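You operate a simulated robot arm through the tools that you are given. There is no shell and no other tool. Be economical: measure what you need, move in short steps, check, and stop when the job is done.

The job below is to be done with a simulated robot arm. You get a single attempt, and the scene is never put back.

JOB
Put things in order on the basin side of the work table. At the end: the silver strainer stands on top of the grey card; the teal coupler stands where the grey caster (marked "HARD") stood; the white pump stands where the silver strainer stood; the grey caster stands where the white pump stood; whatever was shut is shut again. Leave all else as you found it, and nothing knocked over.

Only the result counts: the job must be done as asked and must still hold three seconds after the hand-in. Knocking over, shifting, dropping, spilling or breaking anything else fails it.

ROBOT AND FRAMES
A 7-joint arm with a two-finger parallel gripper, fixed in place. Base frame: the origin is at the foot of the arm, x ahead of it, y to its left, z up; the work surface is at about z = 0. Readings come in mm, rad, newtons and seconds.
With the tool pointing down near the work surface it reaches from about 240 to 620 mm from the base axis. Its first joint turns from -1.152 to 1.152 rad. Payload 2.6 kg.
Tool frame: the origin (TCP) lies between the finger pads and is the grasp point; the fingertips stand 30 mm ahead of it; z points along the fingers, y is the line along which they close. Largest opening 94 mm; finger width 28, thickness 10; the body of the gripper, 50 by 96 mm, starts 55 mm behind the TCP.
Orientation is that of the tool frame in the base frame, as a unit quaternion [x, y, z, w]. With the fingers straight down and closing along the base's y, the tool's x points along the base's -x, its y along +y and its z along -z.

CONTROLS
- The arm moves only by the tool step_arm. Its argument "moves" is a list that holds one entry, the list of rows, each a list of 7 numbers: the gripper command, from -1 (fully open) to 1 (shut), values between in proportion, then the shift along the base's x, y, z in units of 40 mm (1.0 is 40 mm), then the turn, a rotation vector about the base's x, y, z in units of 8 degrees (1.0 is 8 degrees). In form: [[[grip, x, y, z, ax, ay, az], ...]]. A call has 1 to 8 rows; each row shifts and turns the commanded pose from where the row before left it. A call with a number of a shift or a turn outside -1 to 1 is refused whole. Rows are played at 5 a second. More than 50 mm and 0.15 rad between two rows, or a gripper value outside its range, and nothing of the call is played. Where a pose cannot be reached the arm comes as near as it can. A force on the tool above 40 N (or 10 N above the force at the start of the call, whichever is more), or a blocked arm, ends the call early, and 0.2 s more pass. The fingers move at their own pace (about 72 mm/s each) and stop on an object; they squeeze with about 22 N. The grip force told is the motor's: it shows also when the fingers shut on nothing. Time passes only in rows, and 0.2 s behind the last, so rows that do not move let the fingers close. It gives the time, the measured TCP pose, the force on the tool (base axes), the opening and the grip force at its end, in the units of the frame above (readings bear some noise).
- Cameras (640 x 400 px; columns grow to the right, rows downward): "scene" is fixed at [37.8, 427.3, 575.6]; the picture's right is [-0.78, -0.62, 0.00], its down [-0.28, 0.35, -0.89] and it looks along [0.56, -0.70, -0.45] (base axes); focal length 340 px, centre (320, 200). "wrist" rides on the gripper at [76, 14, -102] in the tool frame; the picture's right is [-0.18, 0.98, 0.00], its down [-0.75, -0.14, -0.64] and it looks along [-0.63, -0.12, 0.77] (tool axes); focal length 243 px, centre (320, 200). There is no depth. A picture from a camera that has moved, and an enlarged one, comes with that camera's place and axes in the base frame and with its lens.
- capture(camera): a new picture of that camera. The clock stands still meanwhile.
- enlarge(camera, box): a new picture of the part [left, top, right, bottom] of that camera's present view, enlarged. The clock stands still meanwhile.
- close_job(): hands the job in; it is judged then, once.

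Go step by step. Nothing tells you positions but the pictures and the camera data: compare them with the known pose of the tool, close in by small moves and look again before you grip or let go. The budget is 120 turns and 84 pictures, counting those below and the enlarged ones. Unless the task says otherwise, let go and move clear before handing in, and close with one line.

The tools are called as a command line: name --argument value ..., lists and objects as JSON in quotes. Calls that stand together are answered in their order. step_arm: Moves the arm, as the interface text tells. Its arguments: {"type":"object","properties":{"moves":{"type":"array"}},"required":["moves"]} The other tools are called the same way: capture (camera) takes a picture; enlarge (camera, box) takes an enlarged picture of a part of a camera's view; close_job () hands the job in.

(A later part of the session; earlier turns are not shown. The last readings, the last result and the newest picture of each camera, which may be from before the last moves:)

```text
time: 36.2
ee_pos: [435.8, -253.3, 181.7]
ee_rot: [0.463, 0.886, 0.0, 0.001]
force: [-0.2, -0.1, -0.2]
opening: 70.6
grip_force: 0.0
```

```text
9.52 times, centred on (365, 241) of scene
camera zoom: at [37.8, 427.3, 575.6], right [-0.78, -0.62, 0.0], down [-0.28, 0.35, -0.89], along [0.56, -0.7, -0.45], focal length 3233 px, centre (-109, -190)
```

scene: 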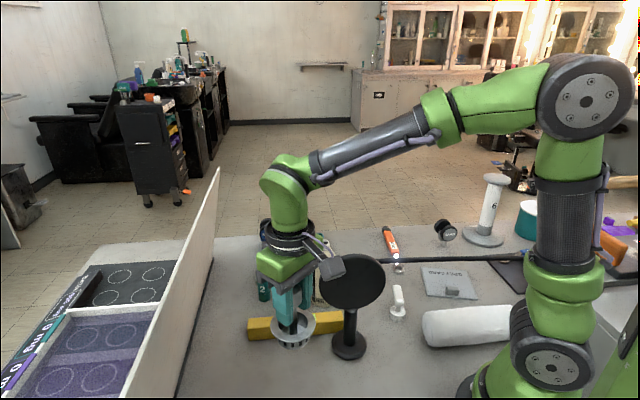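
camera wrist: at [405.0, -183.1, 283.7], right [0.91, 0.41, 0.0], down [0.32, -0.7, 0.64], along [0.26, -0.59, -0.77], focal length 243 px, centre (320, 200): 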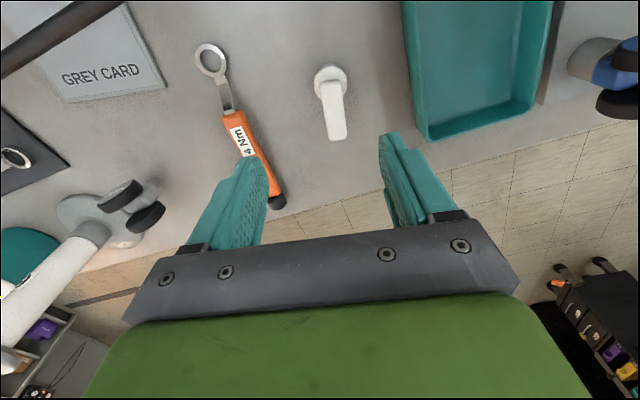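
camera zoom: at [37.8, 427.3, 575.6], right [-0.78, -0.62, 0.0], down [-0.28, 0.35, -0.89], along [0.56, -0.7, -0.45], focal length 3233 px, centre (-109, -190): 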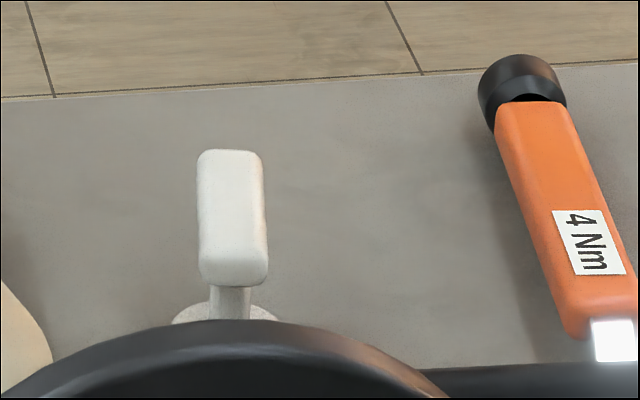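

On release the pump followed one finger about 17 mm; it is still upright, now near (438,-234). I'll re-grip it low on its cap, which centres it, and slide it onto the spot.

step_arm --moves '[[[-1, -0.265, 0.265, 0, 0, 0, 0], [-1, 0, 0, -0.8, 0, 0, 0], [-1, 0, 0, -0.8, 0, 0, 0], [-1, 0, 0, 0, 0, 0, 0]]]'

capture --camera "wrist"

```text
time: 37.2
ee_pos: [424.4, -244.6, 116.8]
ee_rot: [0.464, 0.886, 0.0, 0.001]
force: [0.3, 1.0, -0.4]
opening: 93.9
grip_force: 0.0
```

```text
39 pictures are left
camera wrist: at [392.7, -174.7, 219.3], right [0.91, 0.41, 0.0], down [0.31, -0.7, 0.64], along [0.26, -0.59, -0.77], focal length 243 px, centre (320, 200)
```

wrist: 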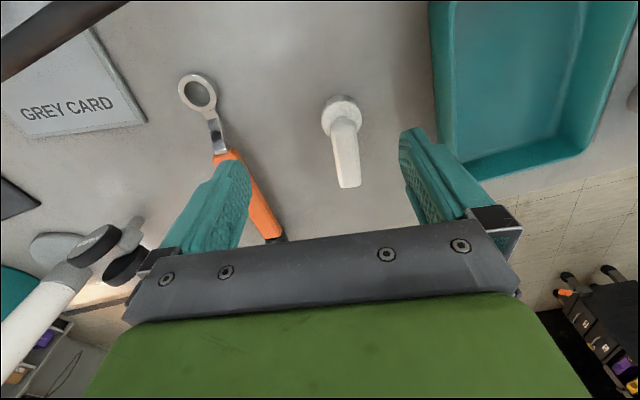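

step_arm --moves '[[[-1, 0, 0, -0.8, 0, 0, 0], [-1, 0, 0, -0.8, 0, 0, 0], [-1, 0, 0, -0.42, 0, 0, 0], [-1, 0, 0, 0, 0, 0, 0]]]'

step_arm --moves '[[[-0.6, 0, 0, 0, 0, 0, 0], [-0.4, 0, 0, 0, 0, 0, 0], [-0.2, 0, 0, 0, 0, 0, 0], [0, 0, 0, 0, 0, 0, 0], [0.15, 0, 0, 0, 0, 0, 0], [0.3, 0, 0, 0, 0, 0, 0], [1, 0, 0, 0, 0, 0, 0], [1, 0, 0, 0, 0, 0, 0]]]'

enlarge --camera "scene" --box '[340, 220, 390, 262]'

capture --camera "wrist"

```text
time: 38.2
ee_pos: [425.9, -243.6, 36.2]
ee_rot: [0.463, 0.887, -0.001, 0.0]
force: [-0.8, -0.3, -0.5]
opening: 93.8
grip_force: 0.0
```

```text
time: 40.0
ee_pos: [424.8, -243.0, 37.0]
ee_rot: [0.463, 0.887, 0.0, -0.001]
force: [0.3, 0.1, 0.3]
opening: 34.7
grip_force: 21.8
```

```text
9.52 times, centred on (365, 241) of scene
camera zoom: at [37.8, 427.3, 575.6], right [-0.78, -0.62, 0.0], down [-0.28, 0.35, -0.89], along [0.56, -0.7, -0.45], focal length 3233 px, centre (-109, -190)
```

zoom: 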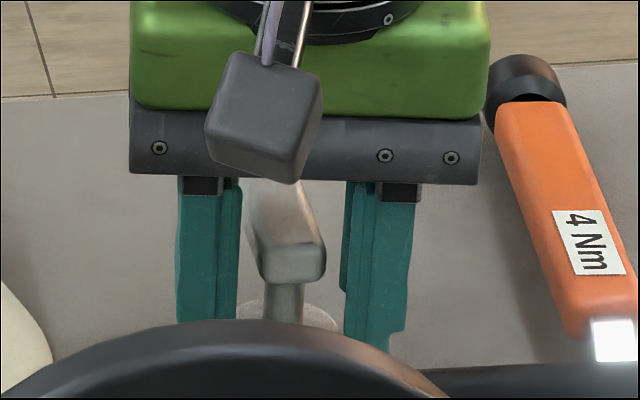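

```text
37 pictures are left
camera wrist: at [393.5, -173.4, 139.6], right [0.91, 0.41, 0.0], down [0.31, -0.7, 0.64], along [0.26, -0.59, -0.77], focal length 243 px, centre (320, 200)
```

wrist: 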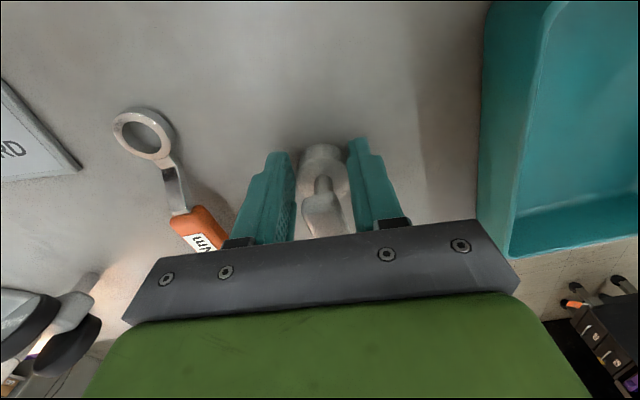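

Cap is gripped and centred laterally. I'll slide it about 6 mm along the bar direction to the spot and release.

step_arm --moves '[[[1, 0, 0, 0.03, 0, 0, 0], [1, 0.1, -0.12, 0, 0, 0, 0], [1, 0, 0, -0.03, 0, 0, 0], [1, 0, 0, 0, 0, 0, 0]]]'

capture --camera "wrist"

step_arm --moves '[[[0.15, 0, 0, 0, 0, 0, 0], [0, 0, 0, 0, 0, 0, 0], [-0.2, 0, 0, 0, 0, 0, 0], [-0.2, 0, 0, 0, 0, 0, 0]]]'

enlarge --camera "scene" --box '[340, 220, 390, 262]'

```text
time: 41.0
ee_pos: [430.0, -246.7, 37.1]
ee_rot: [0.463, 0.886, -0.001, 0.0]
force: [-0.7, 0.2, 0.2]
opening: 34.6
grip_force: 22.6
```

```text
36 pictures are left
camera wrist: at [397.3, -177.9, 140.0], right [0.91, 0.41, 0.0], down [0.31, -0.7, 0.64], along [0.26, -0.59, -0.77], focal length 243 px, centre (320, 200)
```

wrist: 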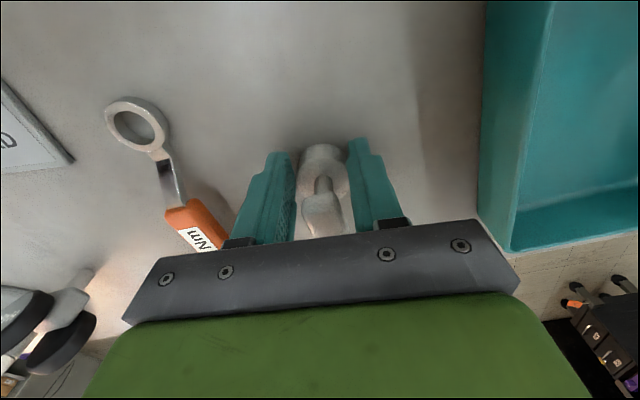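

```text
time: 42.0
ee_pos: [429.3, -248.1, 37.1]
ee_rot: [0.463, 0.886, 0.0, 0.0]
force: [0.3, 0.0, 0.6]
opening: 56.4
grip_force: 0.1
```

```text
9.52 times, centred on (365, 241) of scene
camera zoom: at [37.8, 427.3, 575.6], right [-0.78, -0.62, 0.0], down [-0.28, 0.35, -0.89], along [0.56, -0.7, -0.45], focal length 3233 px, centre (-109, -190)
```

zoom: 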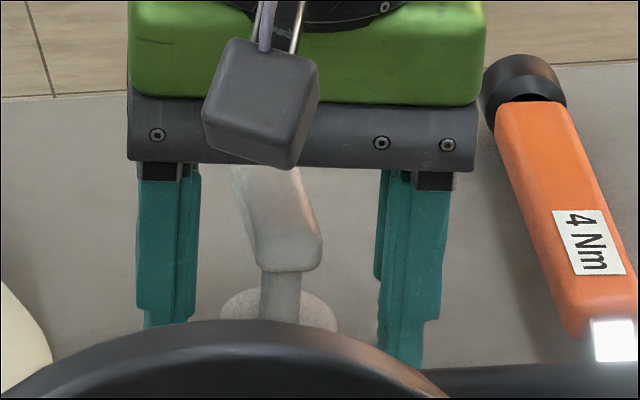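

Pump now sits on the spot. I'm rising and going over to hover near the HARD caster.

step_arm --moves '[[[-0.2, 0, 0, 0.8, 0, 0, 0], [-0.2, 0, 0, 1, 0, 0, 0], [-0.2, 0, 0, 1, 0, 0, 0], [-0.2, 0, 0, 1, 0, 0, 0], [-0.2, 0, 0, 1, 0, 0, 0], [-1, -0.6, -0.8, 0, 0, 0, 0], [-1, -0.6, -0.8, 0, 0, 0, 0], [-1, -0.6, -0.8, 0, 0, 0, 0]]]'

step_arm --moves '[[[-1, -0.6, -0.7, 0, 0, 0, 0], [-1, -0.6, -0.7, 0, 0, 0, 0], [-1, -0.6, -0.7, 0, 0, 0, 0], [-1, 0, 0, 0, 0, 0, 0]]]'

capture --camera "wrist"

enlarge --camera "scene" --box '[320, 200, 480, 300]'

```text
time: 43.8
ee_pos: [357.9, -346.1, 230.9]
ee_rot: [0.463, 0.886, 0.0, 0.0]
force: [0.0, 0.0, 0.0]
opening: 94.0
grip_force: 0.0
```

```text
time: 44.8
ee_pos: [285.4, -427.9, 229.7]
ee_rot: [0.463, 0.886, 0.0, 0.0]
force: [-0.7, 0.3, -1.0]
opening: 93.6
grip_force: 0.1
```

```text
34 pictures are left
camera wrist: at [253.8, -358.3, 333.3], right [0.91, 0.41, 0.0], down [0.31, -0.7, 0.64], along [0.26, -0.59, -0.77], focal length 243 px, centre (320, 200)
```

wrist: 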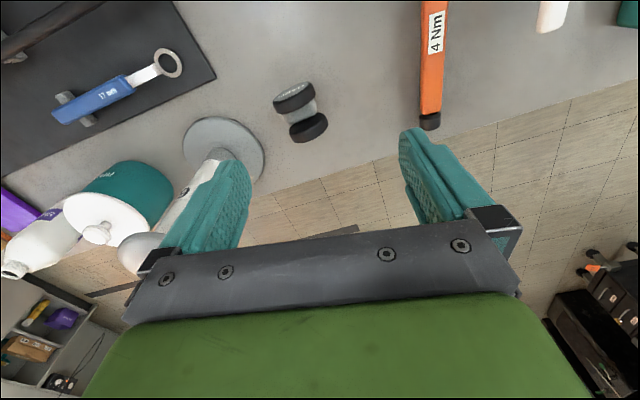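

```text
4.00 times, centred on (400, 250) of scene
camera zoom: at [37.8, 427.3, 575.6], right [-0.78, -0.62, 0.0], down [-0.28, 0.35, -0.89], along [0.56, -0.7, -0.45], focal length 1358 px, centre (0, 0)
```

zoom: 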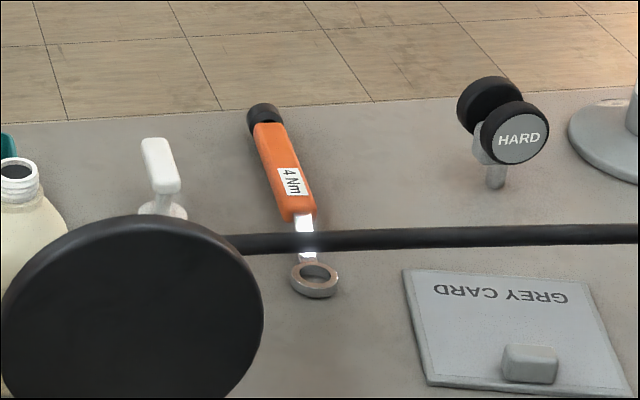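

Caster centre is about (276,-459), axle along -42°, axle height about 60. I'll yaw to grip the wheel faces (ψ≈-132°) and check.

step_arm --moves '[[[-1, 0, 0, 0, 0, 0, -1], [-1, 0, 0, 0, 0, 0, -1], [-1, 0, 0, 0, 0, 0, -1], [-1, 0, 0, 0, 0, 0, -1], [-1, 0, 0, 0, 0, 0, -1], [-1, 0, 0, 0, 0, 0, -1], [-1, 0, 0, 0, 0, 0, -1], [-1, 0, 0, 0, 0, 0, -1]]]'

step_arm --moves '[[[-1, -0.12, -0.4, 0, 0, 0, -1], [-1, -0.12, -0.38, 0, 0, 0, -0.6], [-1, 0, 0, -1, 0, 0, 0], [-1, 0, 0, 0, 0, 0, 0]]]'

capture --camera "wrist"

```text
time: 46.6
ee_pos: [284.0, -428.1, 228.6]
ee_rot: [0.863, 0.505, 0.0, 0.0]
force: [0.5, 0.7, -0.4]
opening: 93.8
grip_force: 0.1
```

```text
time: 47.6
ee_pos: [272.4, -457.2, 190.5]
ee_rot: [0.914, 0.407, 0.001, 0.0]
force: [-0.1, 0.4, 0.4]
opening: 93.7
grip_force: 0.0
```

```text
32 pictures are left
camera wrist: at [334.4, -411.4, 293.9], right [0.61, -0.79, 0.0], down [-0.61, -0.47, 0.64], along [-0.51, -0.39, -0.77], focal length 243 px, centre (320, 200)
```

wrist: 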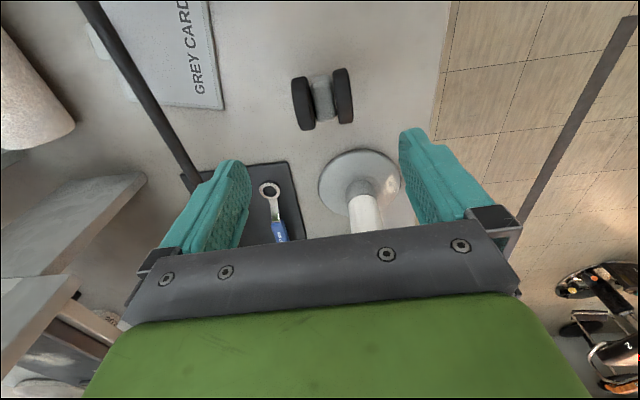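

Aligned with the axle. Shifting ~8 mm and lowering with a check.

step_arm --moves '[[[-1, 0.18, 0.08, 0, 0, 0, 0], [-1, 0, 0, -1, 0, 0, 0], [-1, 0, 0, -0.8, 0, 0, 0], [-1, 0, 0, 0, 0, 0, 0]]]'

capture --camera "wrist"

```text
time: 48.6
ee_pos: [281.4, -457.0, 116.4]
ee_rot: [0.914, 0.407, 0.0, 0.0]
force: [-0.2, -0.6, -0.7]
opening: 94.1
grip_force: 0.1
```

```text
31 pictures are left
camera wrist: at [342.2, -411.0, 219.9], right [0.61, -0.79, 0.0], down [-0.61, -0.47, 0.64], along [-0.51, -0.39, -0.77], focal length 243 px, centre (320, 200)
```

wrist: 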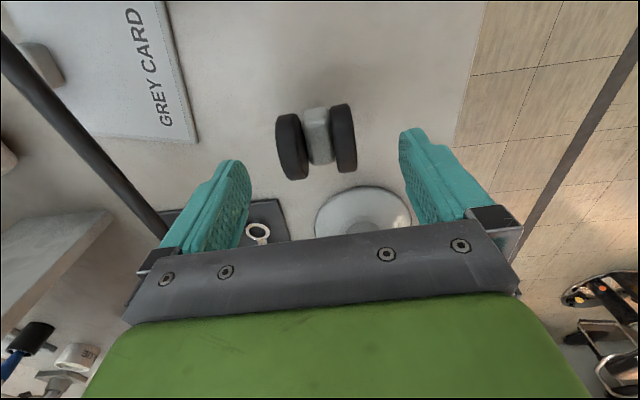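

step_arm --moves '[[[-1, 0.01, 0.09, -0.65, 0, 0, 0], [-1, 0, 0, -0.68, 0, 0, 0], [-1, 0, 0, 0, 0, 0, 0], [-0.6, 0, 0, 0, 0, 0, 0], [-0.3, 0, 0, 0, 0, 0, 0], [-0.1, 0, 0, 0, 0, 0, 0], [1, 0, 0, 0, 0, 0, 0], [1, 0, 0, 0, 0, 0, 0]]]'

capture --camera "wrist"

enlarge --camera "scene" --box '[420, 205, 480, 255]'

```text
time: 50.4
ee_pos: [281.4, -452.9, 64.1]
ee_rot: [0.913, 0.407, 0.0, 0.0]
force: [-0.5, -0.6, -1.2]
opening: 54.5
grip_force: 22.4
```

```text
30 pictures are left
camera wrist: at [343.0, -406.1, 166.8], right [0.61, -0.79, 0.0], down [-0.61, -0.47, 0.64], along [-0.51, -0.39, -0.77], focal length 243 px, centre (320, 200)
```

wrist: 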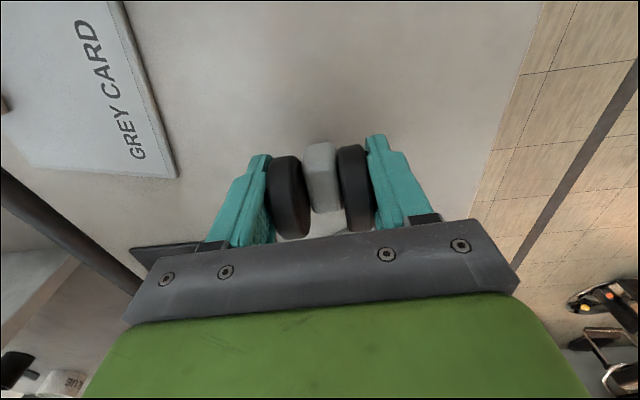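

```text
8.00 times, centred on (450, 230) of scene
camera zoom: at [37.8, 427.3, 575.6], right [-0.78, -0.62, 0.0], down [-0.28, 0.35, -0.89], along [0.56, -0.7, -0.45], focal length 2716 px, centre (-720, -40)
```

zoom: 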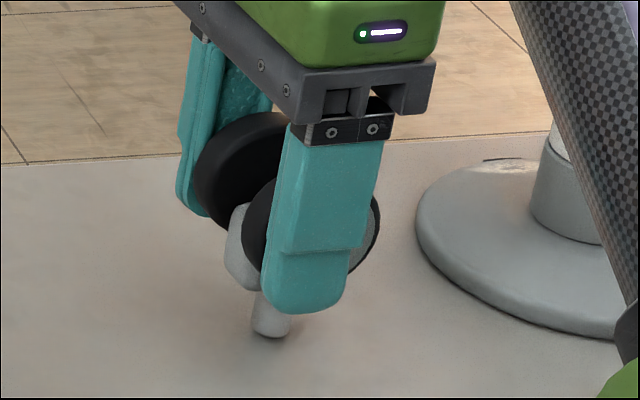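

Caster gripped without being displaced. I'll lift it, yaw back to about -60° for clearance near the towel roll, and carry it to the pump's old place.

step_arm --moves '[[[1, 0, 0, 0.3, 0, 0, 0], [1, 0, 0, 1, 0, 0, 0], [1, 0, 0, 1, 0, 0, 0], [1, 0, 0, 1, 0, 0, 0], [1, 0, 0, 1, 0, 0, 0], [1, -0.08, 0.92, 0, 0, 0, 1], [1, -0.08, 0.92, 0, 0, 0, 1], [1, -0.08, 0.92, 0, 0, 0, 1]]]'

step_arm --moves '[[[1, -0.08, 0.92, 0, 0, 0, 1], [1, -0.08, 0.92, 0, 0, 0, 1], [1, -0.08, 0.92, 0, 0, 0, 1], [1, -0.08, 0.92, 0, 0, 0, 1], [1, -0.08, 0.92, 0, 0, 0, 1], [1, -0.1, 0.92, 0, 0, 0, 1], [1, 0, 0, -0.8, 0, 0, 0], [1, 0, 0, 0, 0, 0, 0]]]'

capture --camera "wrist"

enlarge --camera "scene" --box '[350, 230, 470, 330]'

```text
time: 52.2
ee_pos: [273.3, -342.2, 235.5]
ee_rot: [0.809, 0.588, 0.0, 0.0]
force: [-0.6, 0.5, -0.9]
opening: 54.9
grip_force: 22.2
```

```text
time: 54.0
ee_pos: [252.5, -121.6, 202.5]
ee_rot: [0.5, 0.866, 0.0, 0.0]
force: [-0.7, -0.2, 0.3]
opening: 54.6
grip_force: 22.5
```

```text
28 pictures are left
camera wrist: at [226.2, -48.9, 306.5], right [0.94, 0.33, 0.0], down [0.26, -0.72, 0.64], along [0.21, -0.61, -0.77], focal length 243 px, centre (320, 200)
```

wrist: 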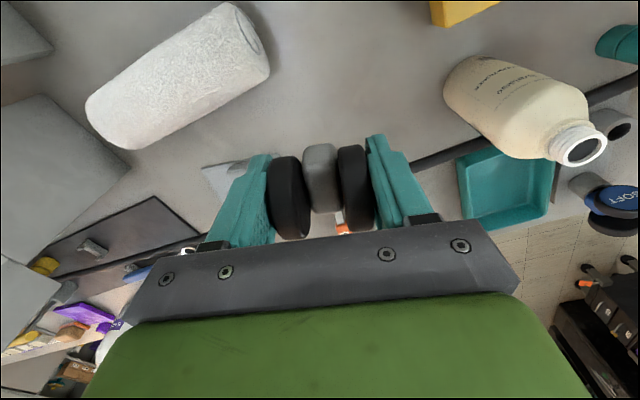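

```text
4.00 times, centred on (410, 280) of scene
camera zoom: at [37.7, 427.3, 575.6], right [-0.78, -0.62, 0.0], down [-0.28, 0.35, -0.89], along [0.56, -0.7, -0.45], focal length 1358 px, centre (-40, -120)
```

zoom: 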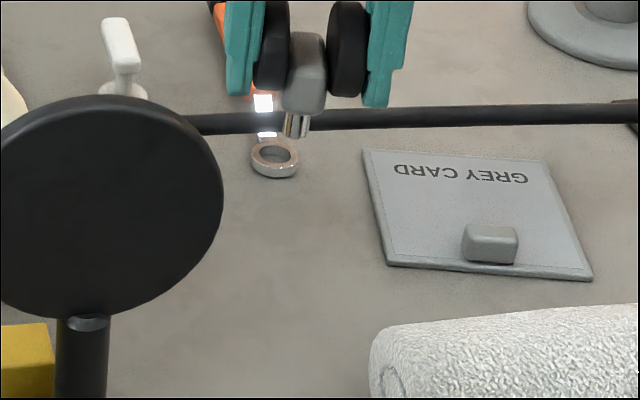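

step_arm --moves '[[[1, 0, 0, -1, 0, 0, 0], [1, 0, 0, -1, 0, 0, 0], [1, 0, 0, -1, 0, 0, 0], [1, 0, 0, -0.3, 0, 0, 0], [1, 0, 0, 0, 0, 0, 0]]]'

enlarge --camera "scene" --box '[380, 270, 430, 330]'

```text
time: 55.2
ee_pos: [252.7, -123.2, 72.5]
ee_rot: [0.5, 0.866, -0.001, 0.0]
force: [0.5, -0.7, -1.1]
opening: 54.8
grip_force: 21.6
```

```text
6.67 times, centred on (405, 300) of scene
camera zoom: at [37.8, 427.3, 575.6], right [-0.78, -0.62, 0.0], down [-0.28, 0.35, -0.89], along [0.56, -0.7, -0.45], focal length 2263 px, centre (-247, -467)
```

zoom: 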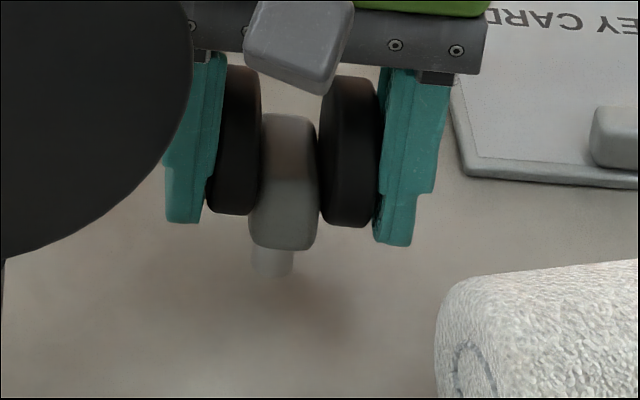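

The pin lies about 8 mm forward of the axle. I'll shift (-6.5,+8) so the pin lands on the pump's old base centre, then lower.

step_arm --moves '[[[1, -0.16, 0.2, 0, 0, 0, 0], [1, 0, 0, -0.12, 0, 0, 0], [1, 0, 0, 0, 0, 0, 0]]]'

enlarge --camera "scene" --box '[380, 270, 430, 330]'

```text
time: 56.0
ee_pos: [245.5, -114.5, 67.5]
ee_rot: [0.5, 0.866, 0.0, 0.0]
force: [-0.4, 0.5, -1.1]
opening: 54.9
grip_force: 22.0
```

```text
6.67 times, centred on (405, 300) of scene
camera zoom: at [37.8, 427.3, 575.6], right [-0.78, -0.62, 0.0], down [-0.28, 0.35, -0.89], along [0.56, -0.7, -0.45], focal length 2263 px, centre (-247, -467)
```

zoom: 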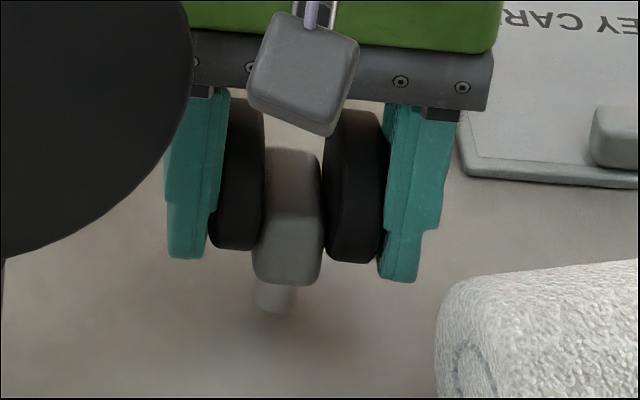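

step_arm --moves '[[[1, 0.02, 0.02, -0.05, 0, 0, 0], [1, 0, 0, 0, 0, 0, 0]]]'

step_arm --moves '[[[1, 0, 0, -0.025, 0, 0, 0], [1, 0, 0, 0, 0, 0, 0]]]'

```text
time: 56.6
ee_pos: [246.4, -112.8, 65.1]
ee_rot: [0.5, 0.866, -0.001, 0.0]
force: [-0.1, 0.8, -0.9]
opening: 54.5
grip_force: 22.3
```

```text
time: 57.2
ee_pos: [247.0, -112.6, 64.9]
ee_rot: [0.5, 0.866, 0.0, 0.0]
force: [-0.7, 0.3, 0.4]
opening: 54.6
grip_force: 22.1
```

step_arm --moves '[[[1, 0, 0, -0.02, 0, 0, 0], [1, 0, 0, 0, 0, 0, 0]]]'

step_arm --moves '[[[1, 0, 0, -0.02, 0, 0, 0], [1, 0, 0, 0, 0, 0, 0]]]'

```text
time: 57.8
ee_pos: [246.5, -112.6, 64.4]
ee_rot: [0.5, 0.866, 0.0, 0.0]
force: [-3.2, 0.5, 8.3]
opening: 54.9
grip_force: 22.2
```

```text
time: 58.4
ee_pos: [248.5, -112.7, 63.9]
ee_rot: [0.5, 0.866, 0.001, 0.002]
force: [-2.4, 3.7, 20.4]
opening: 54.7
grip_force: 22.6
```

step_arm --moves '[[[1, 0, 0, 0.03, 0, 0, 0], [-0.6, 0, 0, 0, 0, 0, 0], [-0.6, 0, 0, 0, 0, 0, 0], [-0.6, 0, 0, 0, 0, 0, 0]]]'

enlarge --camera "scene" --box '[380, 270, 430, 330]'

```text
time: 59.4
ee_pos: [248.6, -112.9, 64.6]
ee_rot: [0.5, 0.866, 0.0, -0.001]
force: [-0.2, 0.5, -0.2]
opening: 75.1
grip_force: 0.0
```

```text
6.67 times, centred on (405, 300) of scene
camera zoom: at [37.8, 427.3, 575.6], right [-0.78, -0.62, 0.0], down [-0.28, 0.35, -0.89], along [0.56, -0.7, -0.45], focal length 2263 px, centre (-247, -467)
```

zoom: 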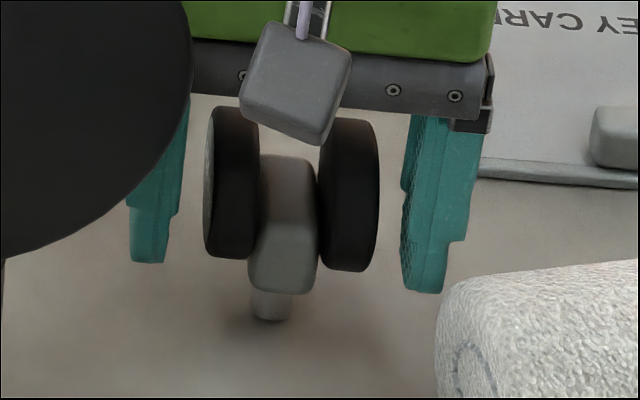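

Caster stands upright exactly on the pump's old spot. I'm rising and going to the teal coupler at about (530,20), yawing so the fingers straddle it across the hose direction.

step_arm --moves '[[[-0.6, 0, 0, 0.8, 0, 0, 0], [-0.6, 0, 0, 1, 0, 0, 0], [-0.6, 0, 0, 1, 0, 0, 0], [-0.6, 0, 0, 1, 0, 0, 0], [-0.6, 0, 0, 1, 0, 0, 0], [-1, 0, 0, 0.5, 0, 0, 1], [-1, 0.4, 0.3, 0, 0, 0, 1], [-1, 0.6, 0.3, 0, 0, 0, 1]]]'

step_arm --moves '[[[-1, 0.6, 0.25, 0, 0, 0, 1], [-1, 0.6, 0.25, 0, 0, 0, 1], [-1, 0.6, 0.25, 0, 0, 0, 1], [-1, 0.6, 0.25, 0, 0, 0, 1], [-1, 0.6, 0.25, 0, 0, 0, 1], [-1, 0.6, 0.25, 0, 0, 0, 1], [-1, 0.6, 0.25, 0, 0, 0, 1], [-1, 0.6, 0.25, 0, 0, 0, 1]]]'

step_arm --moves '[[[-1, 0.5, 0.2, 0, 0, 0, 1], [-1, 0.3, 0.2, 0, 0, 0, 1], [-1, 0, 0, 0, 0, 0, 0]]]'

capture --camera "wrist"

```text
time: 61.2
ee_pos: [287.9, -89.0, 274.7]
ee_rot: [0.308, 0.951, 0.0, 0.0]
force: [0.4, -0.1, 0.5]
opening: 94.0
grip_force: 0.0
```

```text
time: 63.0
ee_pos: [479.3, -8.5, 274.4]
ee_rot: [-0.243, 0.97, 0.0, -0.001]
force: [-1.3, 0.6, -0.4]
opening: 93.9
grip_force: 0.1
```

```text
time: 63.8
ee_pos: [512.6, 9.5, 276.3]
ee_rot: [-0.375, 0.927, 0.0, 0.0]
force: [-1.3, -0.5, 0.3]
opening: 94.1
grip_force: 0.1
```

```text
23 pictures are left
camera wrist: at [447.4, -34.7, 379.2], right [-0.55, 0.83, 0.0], down [0.64, 0.42, 0.64], along [0.54, 0.35, -0.77], focal length 243 px, centre (320, 200)
```

wrist: 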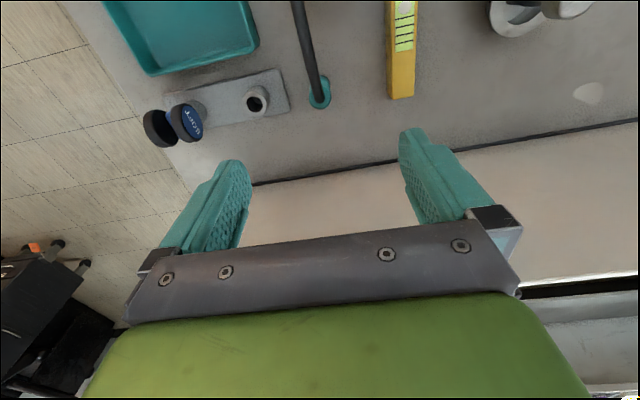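

Coupler is at about (527,16), hose aligned with the tool's x. Moving over it and descending partway.

step_arm --moves '[[[-0.3, 0.36, 0.17, -0.8, 0, 0, 0], [-0.3, 0, 0, -1, 0, 0, 0], [-0.3, 0, 0, -1, 0, 0, 0], [-0.3, 0, 0, -0.8, 0, 0, 0], [-0.3, 0, 0, 0, 0, 0, 0]]]'

capture --camera "wrist"

```text
time: 65.0
ee_pos: [526.6, 13.6, 132.0]
ee_rot: [-0.374, 0.927, 0.0, 0.0]
force: [0.3, -0.5, -0.1]
opening: 61.2
grip_force: 0.0
```

```text
22 pictures are left
camera wrist: at [461.6, -30.0, 234.6], right [-0.55, 0.84, 0.0], down [0.64, 0.42, 0.64], along [0.54, 0.35, -0.77], focal length 243 px, centre (320, 200)
```

wrist: 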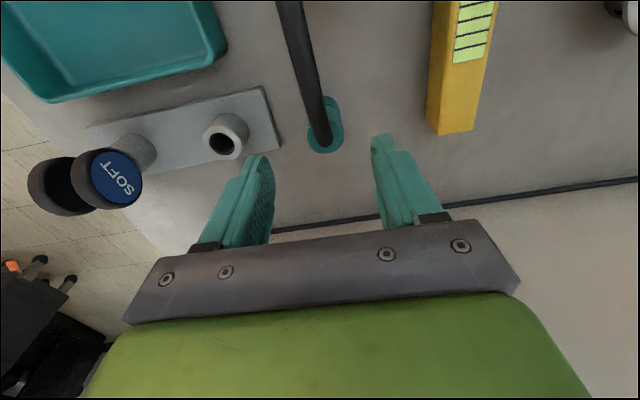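

step_arm --moves '[[[-0.12, 0, 0.14, -0.3, 0, 0, 0], [-0.12, 0, 0, -0.5, 0, 0, 0], [-0.12, 0, 0, 0, 0, 0, 0]]]'

capture --camera "wrist"

```text
time: 65.8
ee_pos: [525.3, 18.2, 100.2]
ee_rot: [-0.374, 0.927, 0.001, 0.0]
force: [-0.2, 0.3, 0.5]
opening: 52.5
grip_force: 0.0
```

```text
21 pictures are left
camera wrist: at [461.0, -24.5, 202.6], right [-0.55, 0.83, 0.0], down [0.64, 0.42, 0.64], along [0.54, 0.35, -0.77], focal length 243 px, centre (320, 200)
```

wrist: 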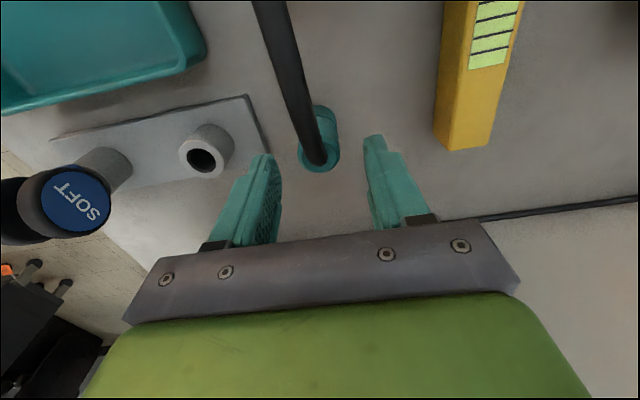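

step_arm --moves '[[[-0.12, 0.08, 0.025, -0.5, 0, 0, 0], [-0.12, 0, 0, -0.5, 0, 0, 0], [-0.12, 0, 0, -0.45, 0, 0, 0], [-0.12, 0, 0, 0, 0, 0, 0]]]'

step_arm --moves '[[[0.1, 0, 0, 0, 0, 0, 0], [0.3, 0, 0, 0, 0, 0, 0], [1, 0, 0, 0, 0, 0, 0], [1, 0, 0, 0, 0, 0, 0], [1, 0, 0, 0, 0, 0, 0]]]'

capture --camera "wrist"

enlarge --camera "scene" --box '[240, 230, 320, 310]'

```text
time: 66.8
ee_pos: [529.1, 18.8, 41.9]
ee_rot: [-0.375, 0.927, 0.0, 0.0]
force: [0.0, 0.4, 0.0]
opening: 52.6
grip_force: 0.0
```

```text
time: 68.0
ee_pos: [528.8, 19.6, 41.7]
ee_rot: [-0.374, 0.927, 0.0, 0.0]
force: [0.3, -0.4, -0.3]
opening: 28.0
grip_force: 22.2
```

```text
20 pictures are left
camera wrist: at [464.1, -24.3, 144.6], right [-0.55, 0.83, 0.0], down [0.64, 0.42, 0.64], along [0.54, 0.35, -0.77], focal length 243 px, centre (320, 200)
```

wrist: 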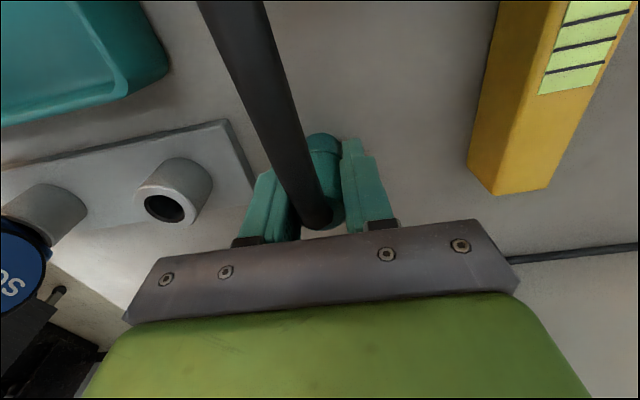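

```text
5.00 times, centred on (280, 270) of scene
camera zoom: at [37.8, 427.3, 575.6], right [-0.78, -0.62, 0.0], down [-0.28, 0.35, -0.89], along [0.56, -0.7, -0.45], focal length 1697 px, centre (520, -150)
```

zoom: 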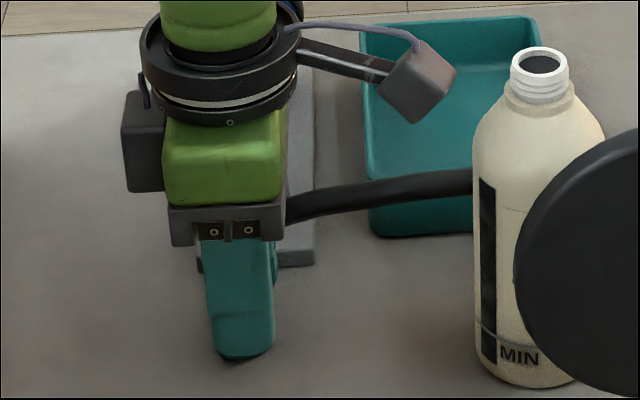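

Coupler gripped. I'll lift it a little and watch how the hose behaves.

step_arm --moves '[[[1, 0, 0, 0.4, 0, 0, 0], [1, 0, 0, 0.8, 0, 0, 0], [1, 0, 0, 1, 0, 0, 0], [1, 0, 0, 1, 0, 0, 0], [1, 0, 0, 0, 0, 0, 0]]]'

capture --camera "scene"

```text
time: 69.2
ee_pos: [528.9, 21.0, 170.6]
ee_rot: [-0.375, 0.927, 0.0, 0.0]
force: [-0.4, 0.1, 0.0]
opening: 28.0
grip_force: 22.1
```

```text
18 pictures are left
```

scene: 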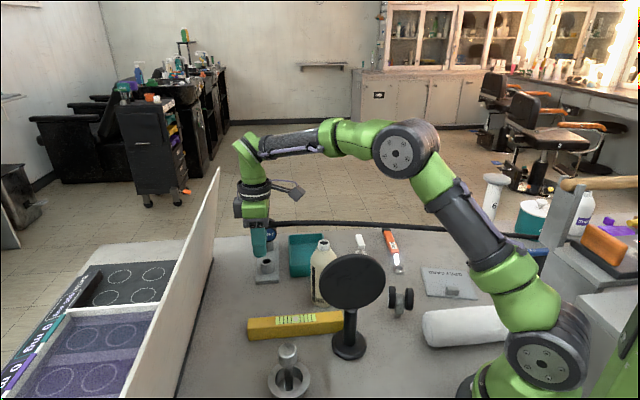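

The hose simply follows in a higher arch with no force. I'll carry the coupler at height toward the caster's old spot (276,-459), checking midway.

step_arm --moves '[[[1, 0, 0, 0.8, 0, 0, 0], [1, -0.527, -0.998, 0, 0, 0, -0.32], [1, -0.527, -0.998, 0, 0, 0, -0.32], [1, -0.527, -0.998, 0, 0, 0, -0.32], [1, -0.527, -0.998, 0, 0, 0, -0.32], [1, -0.527, -0.998, 0, 0, 0, -0.32], [1, -0.527, -0.998, 0, 0, 0, -0.32], [1, 0, 0, 0, 0, 0, 0]]]'

capture --camera "scene"

```text
time: 71.0
ee_pos: [404.3, -219.9, 203.3]
ee_rot: [-0.247, 0.969, 0.0, 0.0]
force: [-0.5, 0.8, -0.2]
opening: 28.1
grip_force: 22.0
```

```text
17 pictures are left
```

scene: 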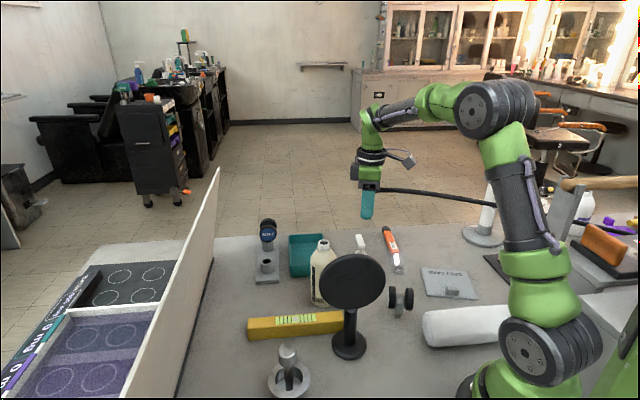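

Hose follows harmlessly. Continuing to above the caster's old spot.

step_arm --moves '[[[1, -0.527, -0.998, 0, 0, 0, -0.32], [1, -0.527, -0.998, 0, 0, 0, -0.32], [1, -0.527, -0.998, 0, 0, 0, -0.32], [1, -0.527, -0.998, 0, 0, 0, -0.32], [1, -0.527, -0.998, 0, 0, 0, -0.32], [1, -0.56, -0.998, 0, 0, 0, -0.32], [1, 0, 0, 0, 0, 0, 0]]]'

step_arm --moves '[[[1, 0, 0, -1, 0, 0, 0], [1, 0, 0, -1, 0, 0, 0], [1, 0, 0, -1, 0, 0, 0], [1, 0, 0, -0.7, 0, 0, 0], [1, 0, 0, 0, 0, 0, 0]]]'

enlarge --camera "scene" --box '[420, 205, 480, 255]'

```text
time: 72.6
ee_pos: [275.5, -459.9, 202.5]
ee_rot: [-0.115, 0.993, 0.0, 0.0]
force: [0.2, -0.8, -0.8]
opening: 28.2
grip_force: 21.6
```

```text
time: 73.8
ee_pos: [273.1, -458.4, 53.3]
ee_rot: [-0.116, 0.993, 0.001, 0.0]
force: [-0.2, 0.1, -0.9]
opening: 28.4
grip_force: 21.3
```

```text
8.00 times, centred on (450, 230) of scene
camera zoom: at [37.8, 427.3, 575.6], right [-0.78, -0.62, 0.0], down [-0.28, 0.35, -0.89], along [0.56, -0.7, -0.45], focal length 2716 px, centre (-720, -40)
```

zoom: 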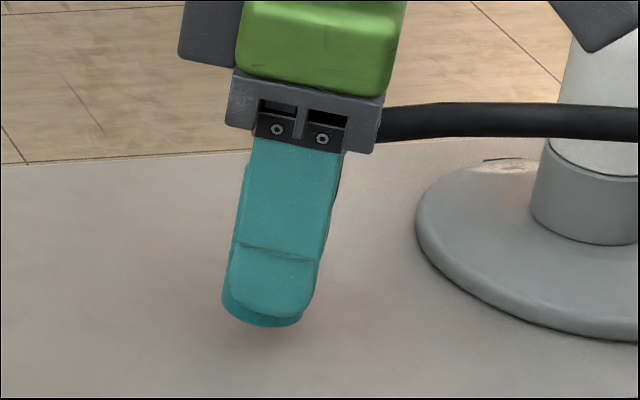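

step_arm --moves '[[[1, -0.02, -0.1, -0.2, 0, 0, 0], [1, 0, 0, 0, 0, 0, 0]]]'

enlarge --camera "scene" --box '[420, 205, 480, 255]'

```text
time: 74.4
ee_pos: [272.9, -460.7, 46.4]
ee_rot: [-0.116, 0.993, 0.0, 0.001]
force: [0.0, -0.5, -0.2]
opening: 28.0
grip_force: 22.0
```

```text
8.00 times, centred on (450, 230) of scene
camera zoom: at [37.8, 427.3, 575.6], right [-0.78, -0.62, 0.0], down [-0.28, 0.35, -0.89], along [0.56, -0.7, -0.45], focal length 2716 px, centre (-720, -40)
```

zoom: 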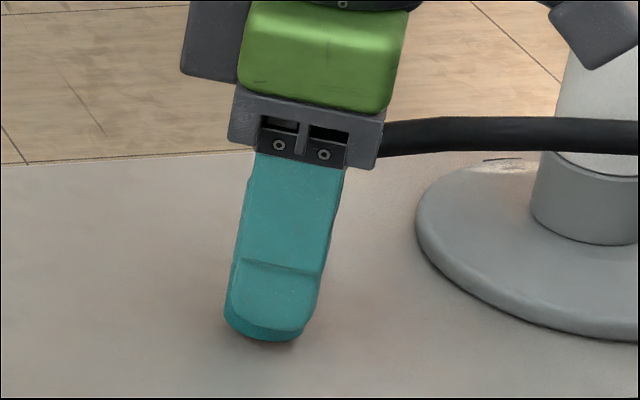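

step_arm --moves '[[[1, -0.04, -0.06, -0.06, 0, 0, 0], [1, 0, 0, -0.03, 0, 0, 0], [1, 0, 0, 0, 0, 0, 0]]]'

step_arm --moves '[[[1, 0, 0, -0.025, 0, 0, 0], [1, 0, 0, 0, 0, 0, 0]]]'

```text
time: 75.2
ee_pos: [271.8, -465.1, 41.5]
ee_rot: [-0.117, 0.993, 0.0, 0.0]
force: [1.4, 0.7, 0.2]
opening: 28.2
grip_force: 22.5
```

```text
time: 75.8
ee_pos: [271.9, -464.2, 42.0]
ee_rot: [-0.115, 0.993, -0.001, 0.0]
force: [-1.7, 2.3, 7.9]
opening: 28.2
grip_force: 21.8
```

step_arm --moves '[[[1, 0, 0, 0.01, 0, 0, 0], [-0.3, 0, 0, 0, 0, 0, 0], [-0.3, 0, 0, 0, 0, 0, 0], [-0.3, 0, 0, 0.5, 0, 0, 0], [-0.3, 0, 0, 1, 0, 0, 0], [-0.3, 0, 0, 1, 0, 0, 0], [-0.3, 0, 0, 1, 0, 0, 0], [-0.3, 0, 0, 0, 0, 0, 0]]]'

enlarge --camera "scene" --box '[420, 205, 480, 255]'

capture --camera "scene"

```text
time: 77.6
ee_pos: [273.5, -464.1, 180.5]
ee_rot: [-0.115, 0.993, 0.0, 0.0]
force: [0.0, -0.2, -0.1]
opening: 61.1
grip_force: 0.0
```

```text
8.00 times, centred on (450, 230) of scene
camera zoom: at [37.8, 427.3, 575.6], right [-0.78, -0.62, 0.0], down [-0.28, 0.35, -0.89], along [0.56, -0.7, -0.45], focal length 2716 px, centre (-720, -40)
```

zoom: 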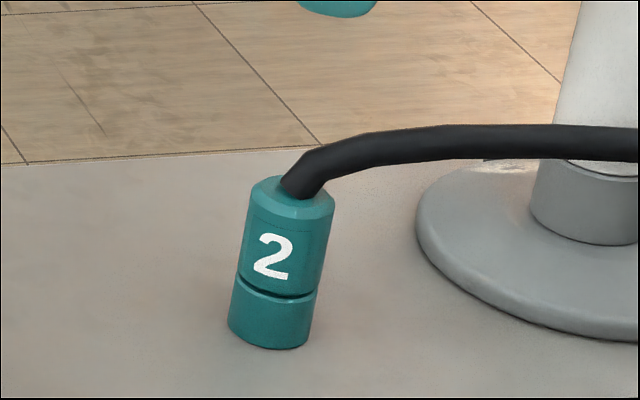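

```text
13 pictures are left
```

scene: 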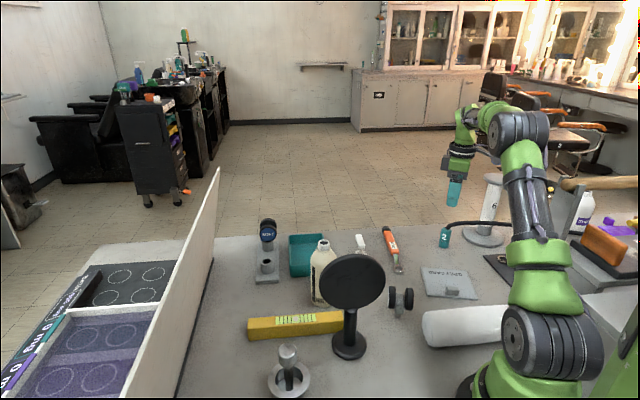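

Coupler stands on target. Now fetching the parked strainer at about (319.5,156.5).

step_arm --moves '[[[-1, 0, 0, 1, 0, 0, -0.83], [-1, 0, 0.3, 1, 0, 0, -0.82], [-1, 0.08, 1, 0.5, 0, 0, 0], [-1, 0.08, 1, 0, 0, 0, 0], [-1, 0.08, 1, 0, 0, 0, 0], [-1, 0.08, 1, 0, 0, 0, 0], [-1, 0.08, 1, 0, 0, 0, 0], [-1, 0.08, 1, 0, 0, 0, 0]]]'

step_arm --moves '[[[-1, 0.08, 1, 0, 0, 0, 0], [-1, 0.08, 1, 0, 0, 0, 0], [-1, 0.08, 1, 0, 0, 0, 0], [-1, 0.08, 1, 0, 0, 0, 0], [-1, 0.08, 1, 0, 0, 0, 0], [-1, 0.08, 1, 0, 0, 0, 0], [-1, 0.08, 1, 0, 0, 0, 0], [-1, 0.08, 1, 0, 0, 0, 0]]]'

step_arm --moves '[[[-1, 0.03, 1, 0, 0, 0, 0], [-1, 0, 0.22, -1, 0, 0, 0], [-1, 0, 0, -1, 0, 0, 0], [-1, 0, 0, -0.8, 0, 0, 0], [-1, 0, 0, 0, 0, 0, 0]]]'

capture --camera "wrist"

```text
time: 79.4
ee_pos: [292.8, -212.5, 282.6]
ee_rot: [0.0, 1.0, 0.001, 0.0]
force: [-0.8, -0.6, -0.2]
opening: 94.1
grip_force: 0.1
```

```text
time: 81.2
ee_pos: [315.7, 106.0, 282.4]
ee_rot: [-0.001, 1.0, 0.0, 0.0]
force: [0.9, -0.7, 0.3]
opening: 94.1
grip_force: 0.0
```

```text
time: 82.4
ee_pos: [318.4, 156.3, 171.3]
ee_rot: [-0.001, 1.0, 0.0, 0.0]
force: [-1.0, 0.1, 0.1]
opening: 94.1
grip_force: 0.1
```

```text
12 pictures are left
camera wrist: at [242.1, 169.7, 274.2], right [0.18, 0.98, 0.0], down [0.75, -0.14, 0.64], along [0.63, -0.12, -0.77], focal length 243 px, centre (320, 200)
```

wrist: 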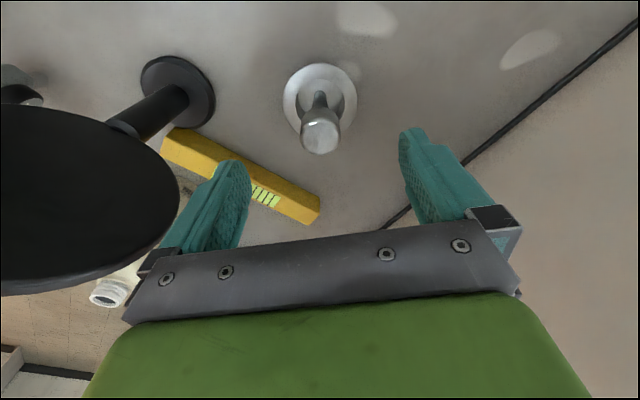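

Centred over the knob. Descending and gripping, then lifting.

step_arm --moves '[[[-1, 0, 0, -0.8, 0, 0, 0], [-1, 0, 0, -0.8, 0, 0, 0], [-1, 0, 0, -0.58, 0, 0, 0], [-1, 0, 0, 0, 0, 0, 0], [1, 0, 0, 0, 0, 0, 0], [1, 0, 0, 0, 0, 0, 0], [1, 0, 0, 0, 0, 0, 0], [1, 0, 0, 0, 0, 0, 0]]]'

step_arm --moves '[[[1, 0, 0, 0.4, 0, 0, 0], [1, 0, 0, 1, 0, 0, 0], [1, 0, 0, 1, 0, 0, 0], [1, 0, 0, 1, 0, 0, 0], [1, 0, 0, 1, 0, 0, 0], [1, 0, 0, 1, 0, 0, 0], [1, 0, 0, 0.5, 0, 0, 0]]]'

```text
time: 84.2
ee_pos: [319.4, 157.4, 81.6]
ee_rot: [-0.002, 1.0, 0.0, 0.0]
force: [-0.1, -0.1, 0.1]
opening: 31.2
grip_force: 22.4
```

```text
time: 85.8
ee_pos: [318.7, 152.8, 319.3]
ee_rot: [0.001, 1.0, -0.001, 0.001]
force: [0.1, 0.6, -1.1]
opening: 31.1
grip_force: 22.1
```

step_arm --moves '[[[1, -0.23, -0.975, 0, 0, 0, 0], [1, -0.23, -0.975, 0, 0, 0, 0], [1, -0.23, -0.975, 0, 0, 0, 0], [1, -0.23, -0.975, 0, 0, 0, 0], [1, -0.23, -0.975, 0, 0, 0, 0], [1, -0.23, -0.975, 0, 0, 0, 0], [1, -0.23, -0.975, 0, 0, 0, 0], [1, -0.23, -0.975, 0, 0, 0, 0]]]'

step_arm --moves '[[[1, -0.23, -0.975, 0, 0, 0, 0], [1, -0.23, -0.975, 0, 0, 0, 0], [1, -0.23, -0.975, 0, 0, 0, 0], [1, -0.23, -0.975, 0, 0, 0, 0], [1, 0, 0, -1, 0, 0, 0], [1, 0, 0, -1, 0, 0, 0], [1, 0, 0, -1, 0, 0, 0], [1, 0, 0, 0, 0, 0, 0]]]'

capture --camera "wrist"

enlarge --camera "scene" --box '[390, 210, 510, 310]'

```text
time: 87.6
ee_pos: [244.5, -156.6, 319.5]
ee_rot: [-0.002, 1.0, -0.001, 0.0]
force: [0.5, -0.2, -0.5]
opening: 31.1
grip_force: 22.4
```

```text
time: 89.4
ee_pos: [207.3, -311.9, 197.9]
ee_rot: [0.0, 1.0, 0.0, 0.0]
force: [-1.5, -0.4, -0.9]
opening: 30.9
grip_force: 22.3
```

```text
11 pictures are left
camera wrist: at [131.1, -300.0, 301.3], right [0.18, 0.98, 0.0], down [0.75, -0.14, 0.64], along [0.63, -0.12, -0.77], focal length 243 px, centre (320, 200)
```

wrist: 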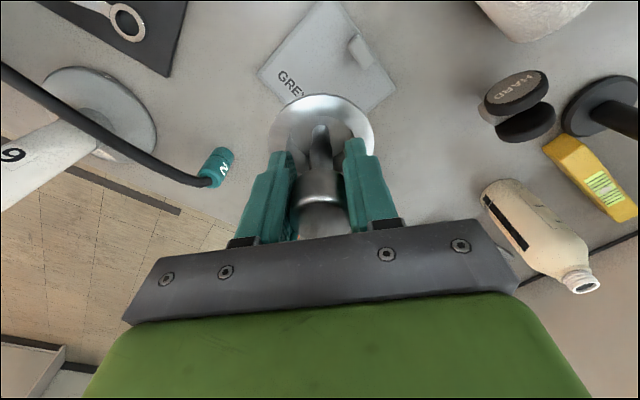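

```text
4.00 times, centred on (450, 260) of scene
camera zoom: at [37.8, 427.3, 575.6], right [-0.78, -0.62, 0.0], down [-0.28, 0.35, -0.89], along [0.56, -0.7, -0.45], focal length 1358 px, centre (-200, -40)
```

zoom: 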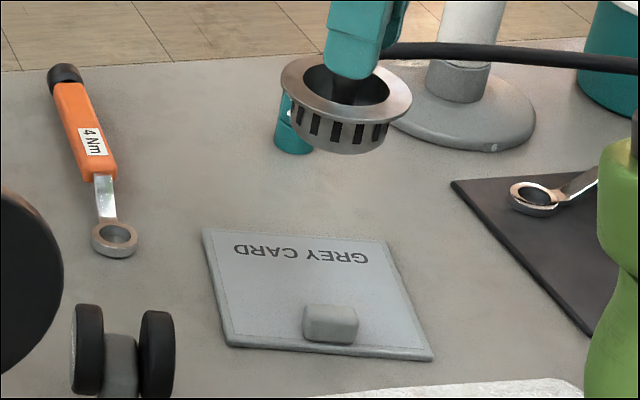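

Strainer is over the card's clear area, away from the small block. Lowering.

step_arm --moves '[[[1, 0, 0, -1, 0, 0, 0], [1, 0, 0, -0.9, 0, 0, 0], [1, 0, 0, -0.65, 0, 0, 0], [1, 0, 0, 0, 0, 0, 0]]]'

enlarge --camera "scene" --box '[390, 210, 510, 310]'

```text
time: 90.4
ee_pos: [208.4, -311.3, 95.8]
ee_rot: [-0.001, 1.0, 0.001, 0.0]
force: [0.6, 0.2, -0.3]
opening: 31.2
grip_force: 21.9
```

```text
4.00 times, centred on (450, 260) of scene
camera zoom: at [37.8, 427.3, 575.6], right [-0.78, -0.62, 0.0], down [-0.28, 0.35, -0.89], along [0.56, -0.7, -0.45], focal length 1358 px, centre (-200, -40)
```

zoom: 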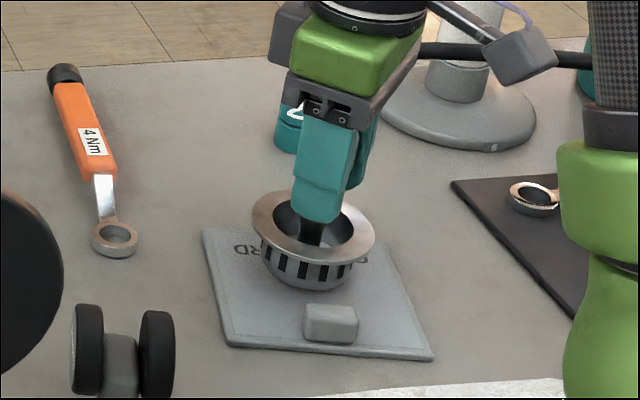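

step_arm --moves '[[[1, 0, 0, -0.13, 0, 0, 0], [1, 0, 0, 0, 0, 0, 0]]]'

step_arm --moves '[[[1, 0, 0, -0.03, 0, 0, 0], [1, 0, 0, 0, 0, 0, 0]]]'

step_arm --moves '[[[1, 0, 0, -0.025, 0, 0, 0], [1, 0, 0, 0, 0, 0, 0]]]'

```text
time: 91.0
ee_pos: [208.1, -310.9, 92.9]
ee_rot: [-0.001, 1.0, 0.001, 0.001]
force: [0.4, 0.2, -0.8]
opening: 30.9
grip_force: 22.0
```

```text
time: 91.6
ee_pos: [208.2, -311.2, 89.9]
ee_rot: [-0.001, 1.0, 0.0, 0.0]
force: [0.6, -0.2, -0.8]
opening: 31.0
grip_force: 21.7
```

```text
time: 92.2
ee_pos: [207.4, -311.2, 88.7]
ee_rot: [-0.001, 1.0, 0.0, 0.0]
force: [0.7, -0.2, -0.9]
opening: 31.2
grip_force: 22.4
```

step_arm --moves '[[[1, 0, 0, -0.025, 0, 0, 0], [1, 0, 0, 0, 0, 0, 0]]]'

step_arm --moves '[[[1, 0, 0, -0.02, 0, 0, 0], [1, 0, 0, 0, 0, 0, 0]]]'

step_arm --moves '[[[1, 0, 0, -0.02, 0, 0, 0], [1, 0, 0, 0, 0, 0, 0]]]'

```text
time: 92.8
ee_pos: [209.2, -312.1, 88.1]
ee_rot: [-0.001, 1.0, 0.0, 0.001]
force: [-0.2, 0.4, -0.9]
opening: 30.8
grip_force: 22.5
```

```text
time: 93.4
ee_pos: [206.9, -311.9, 87.7]
ee_rot: [0.0, 1.0, -0.001, 0.001]
force: [-0.7, 2.0, 12.7]
opening: 30.8
grip_force: 21.9
```

```text
time: 94.0
ee_pos: [208.7, -311.6, 87.1]
ee_rot: [-0.001, 1.0, -0.001, 0.001]
force: [0.9, 1.6, 18.7]
opening: 31.0
grip_force: 21.6
```

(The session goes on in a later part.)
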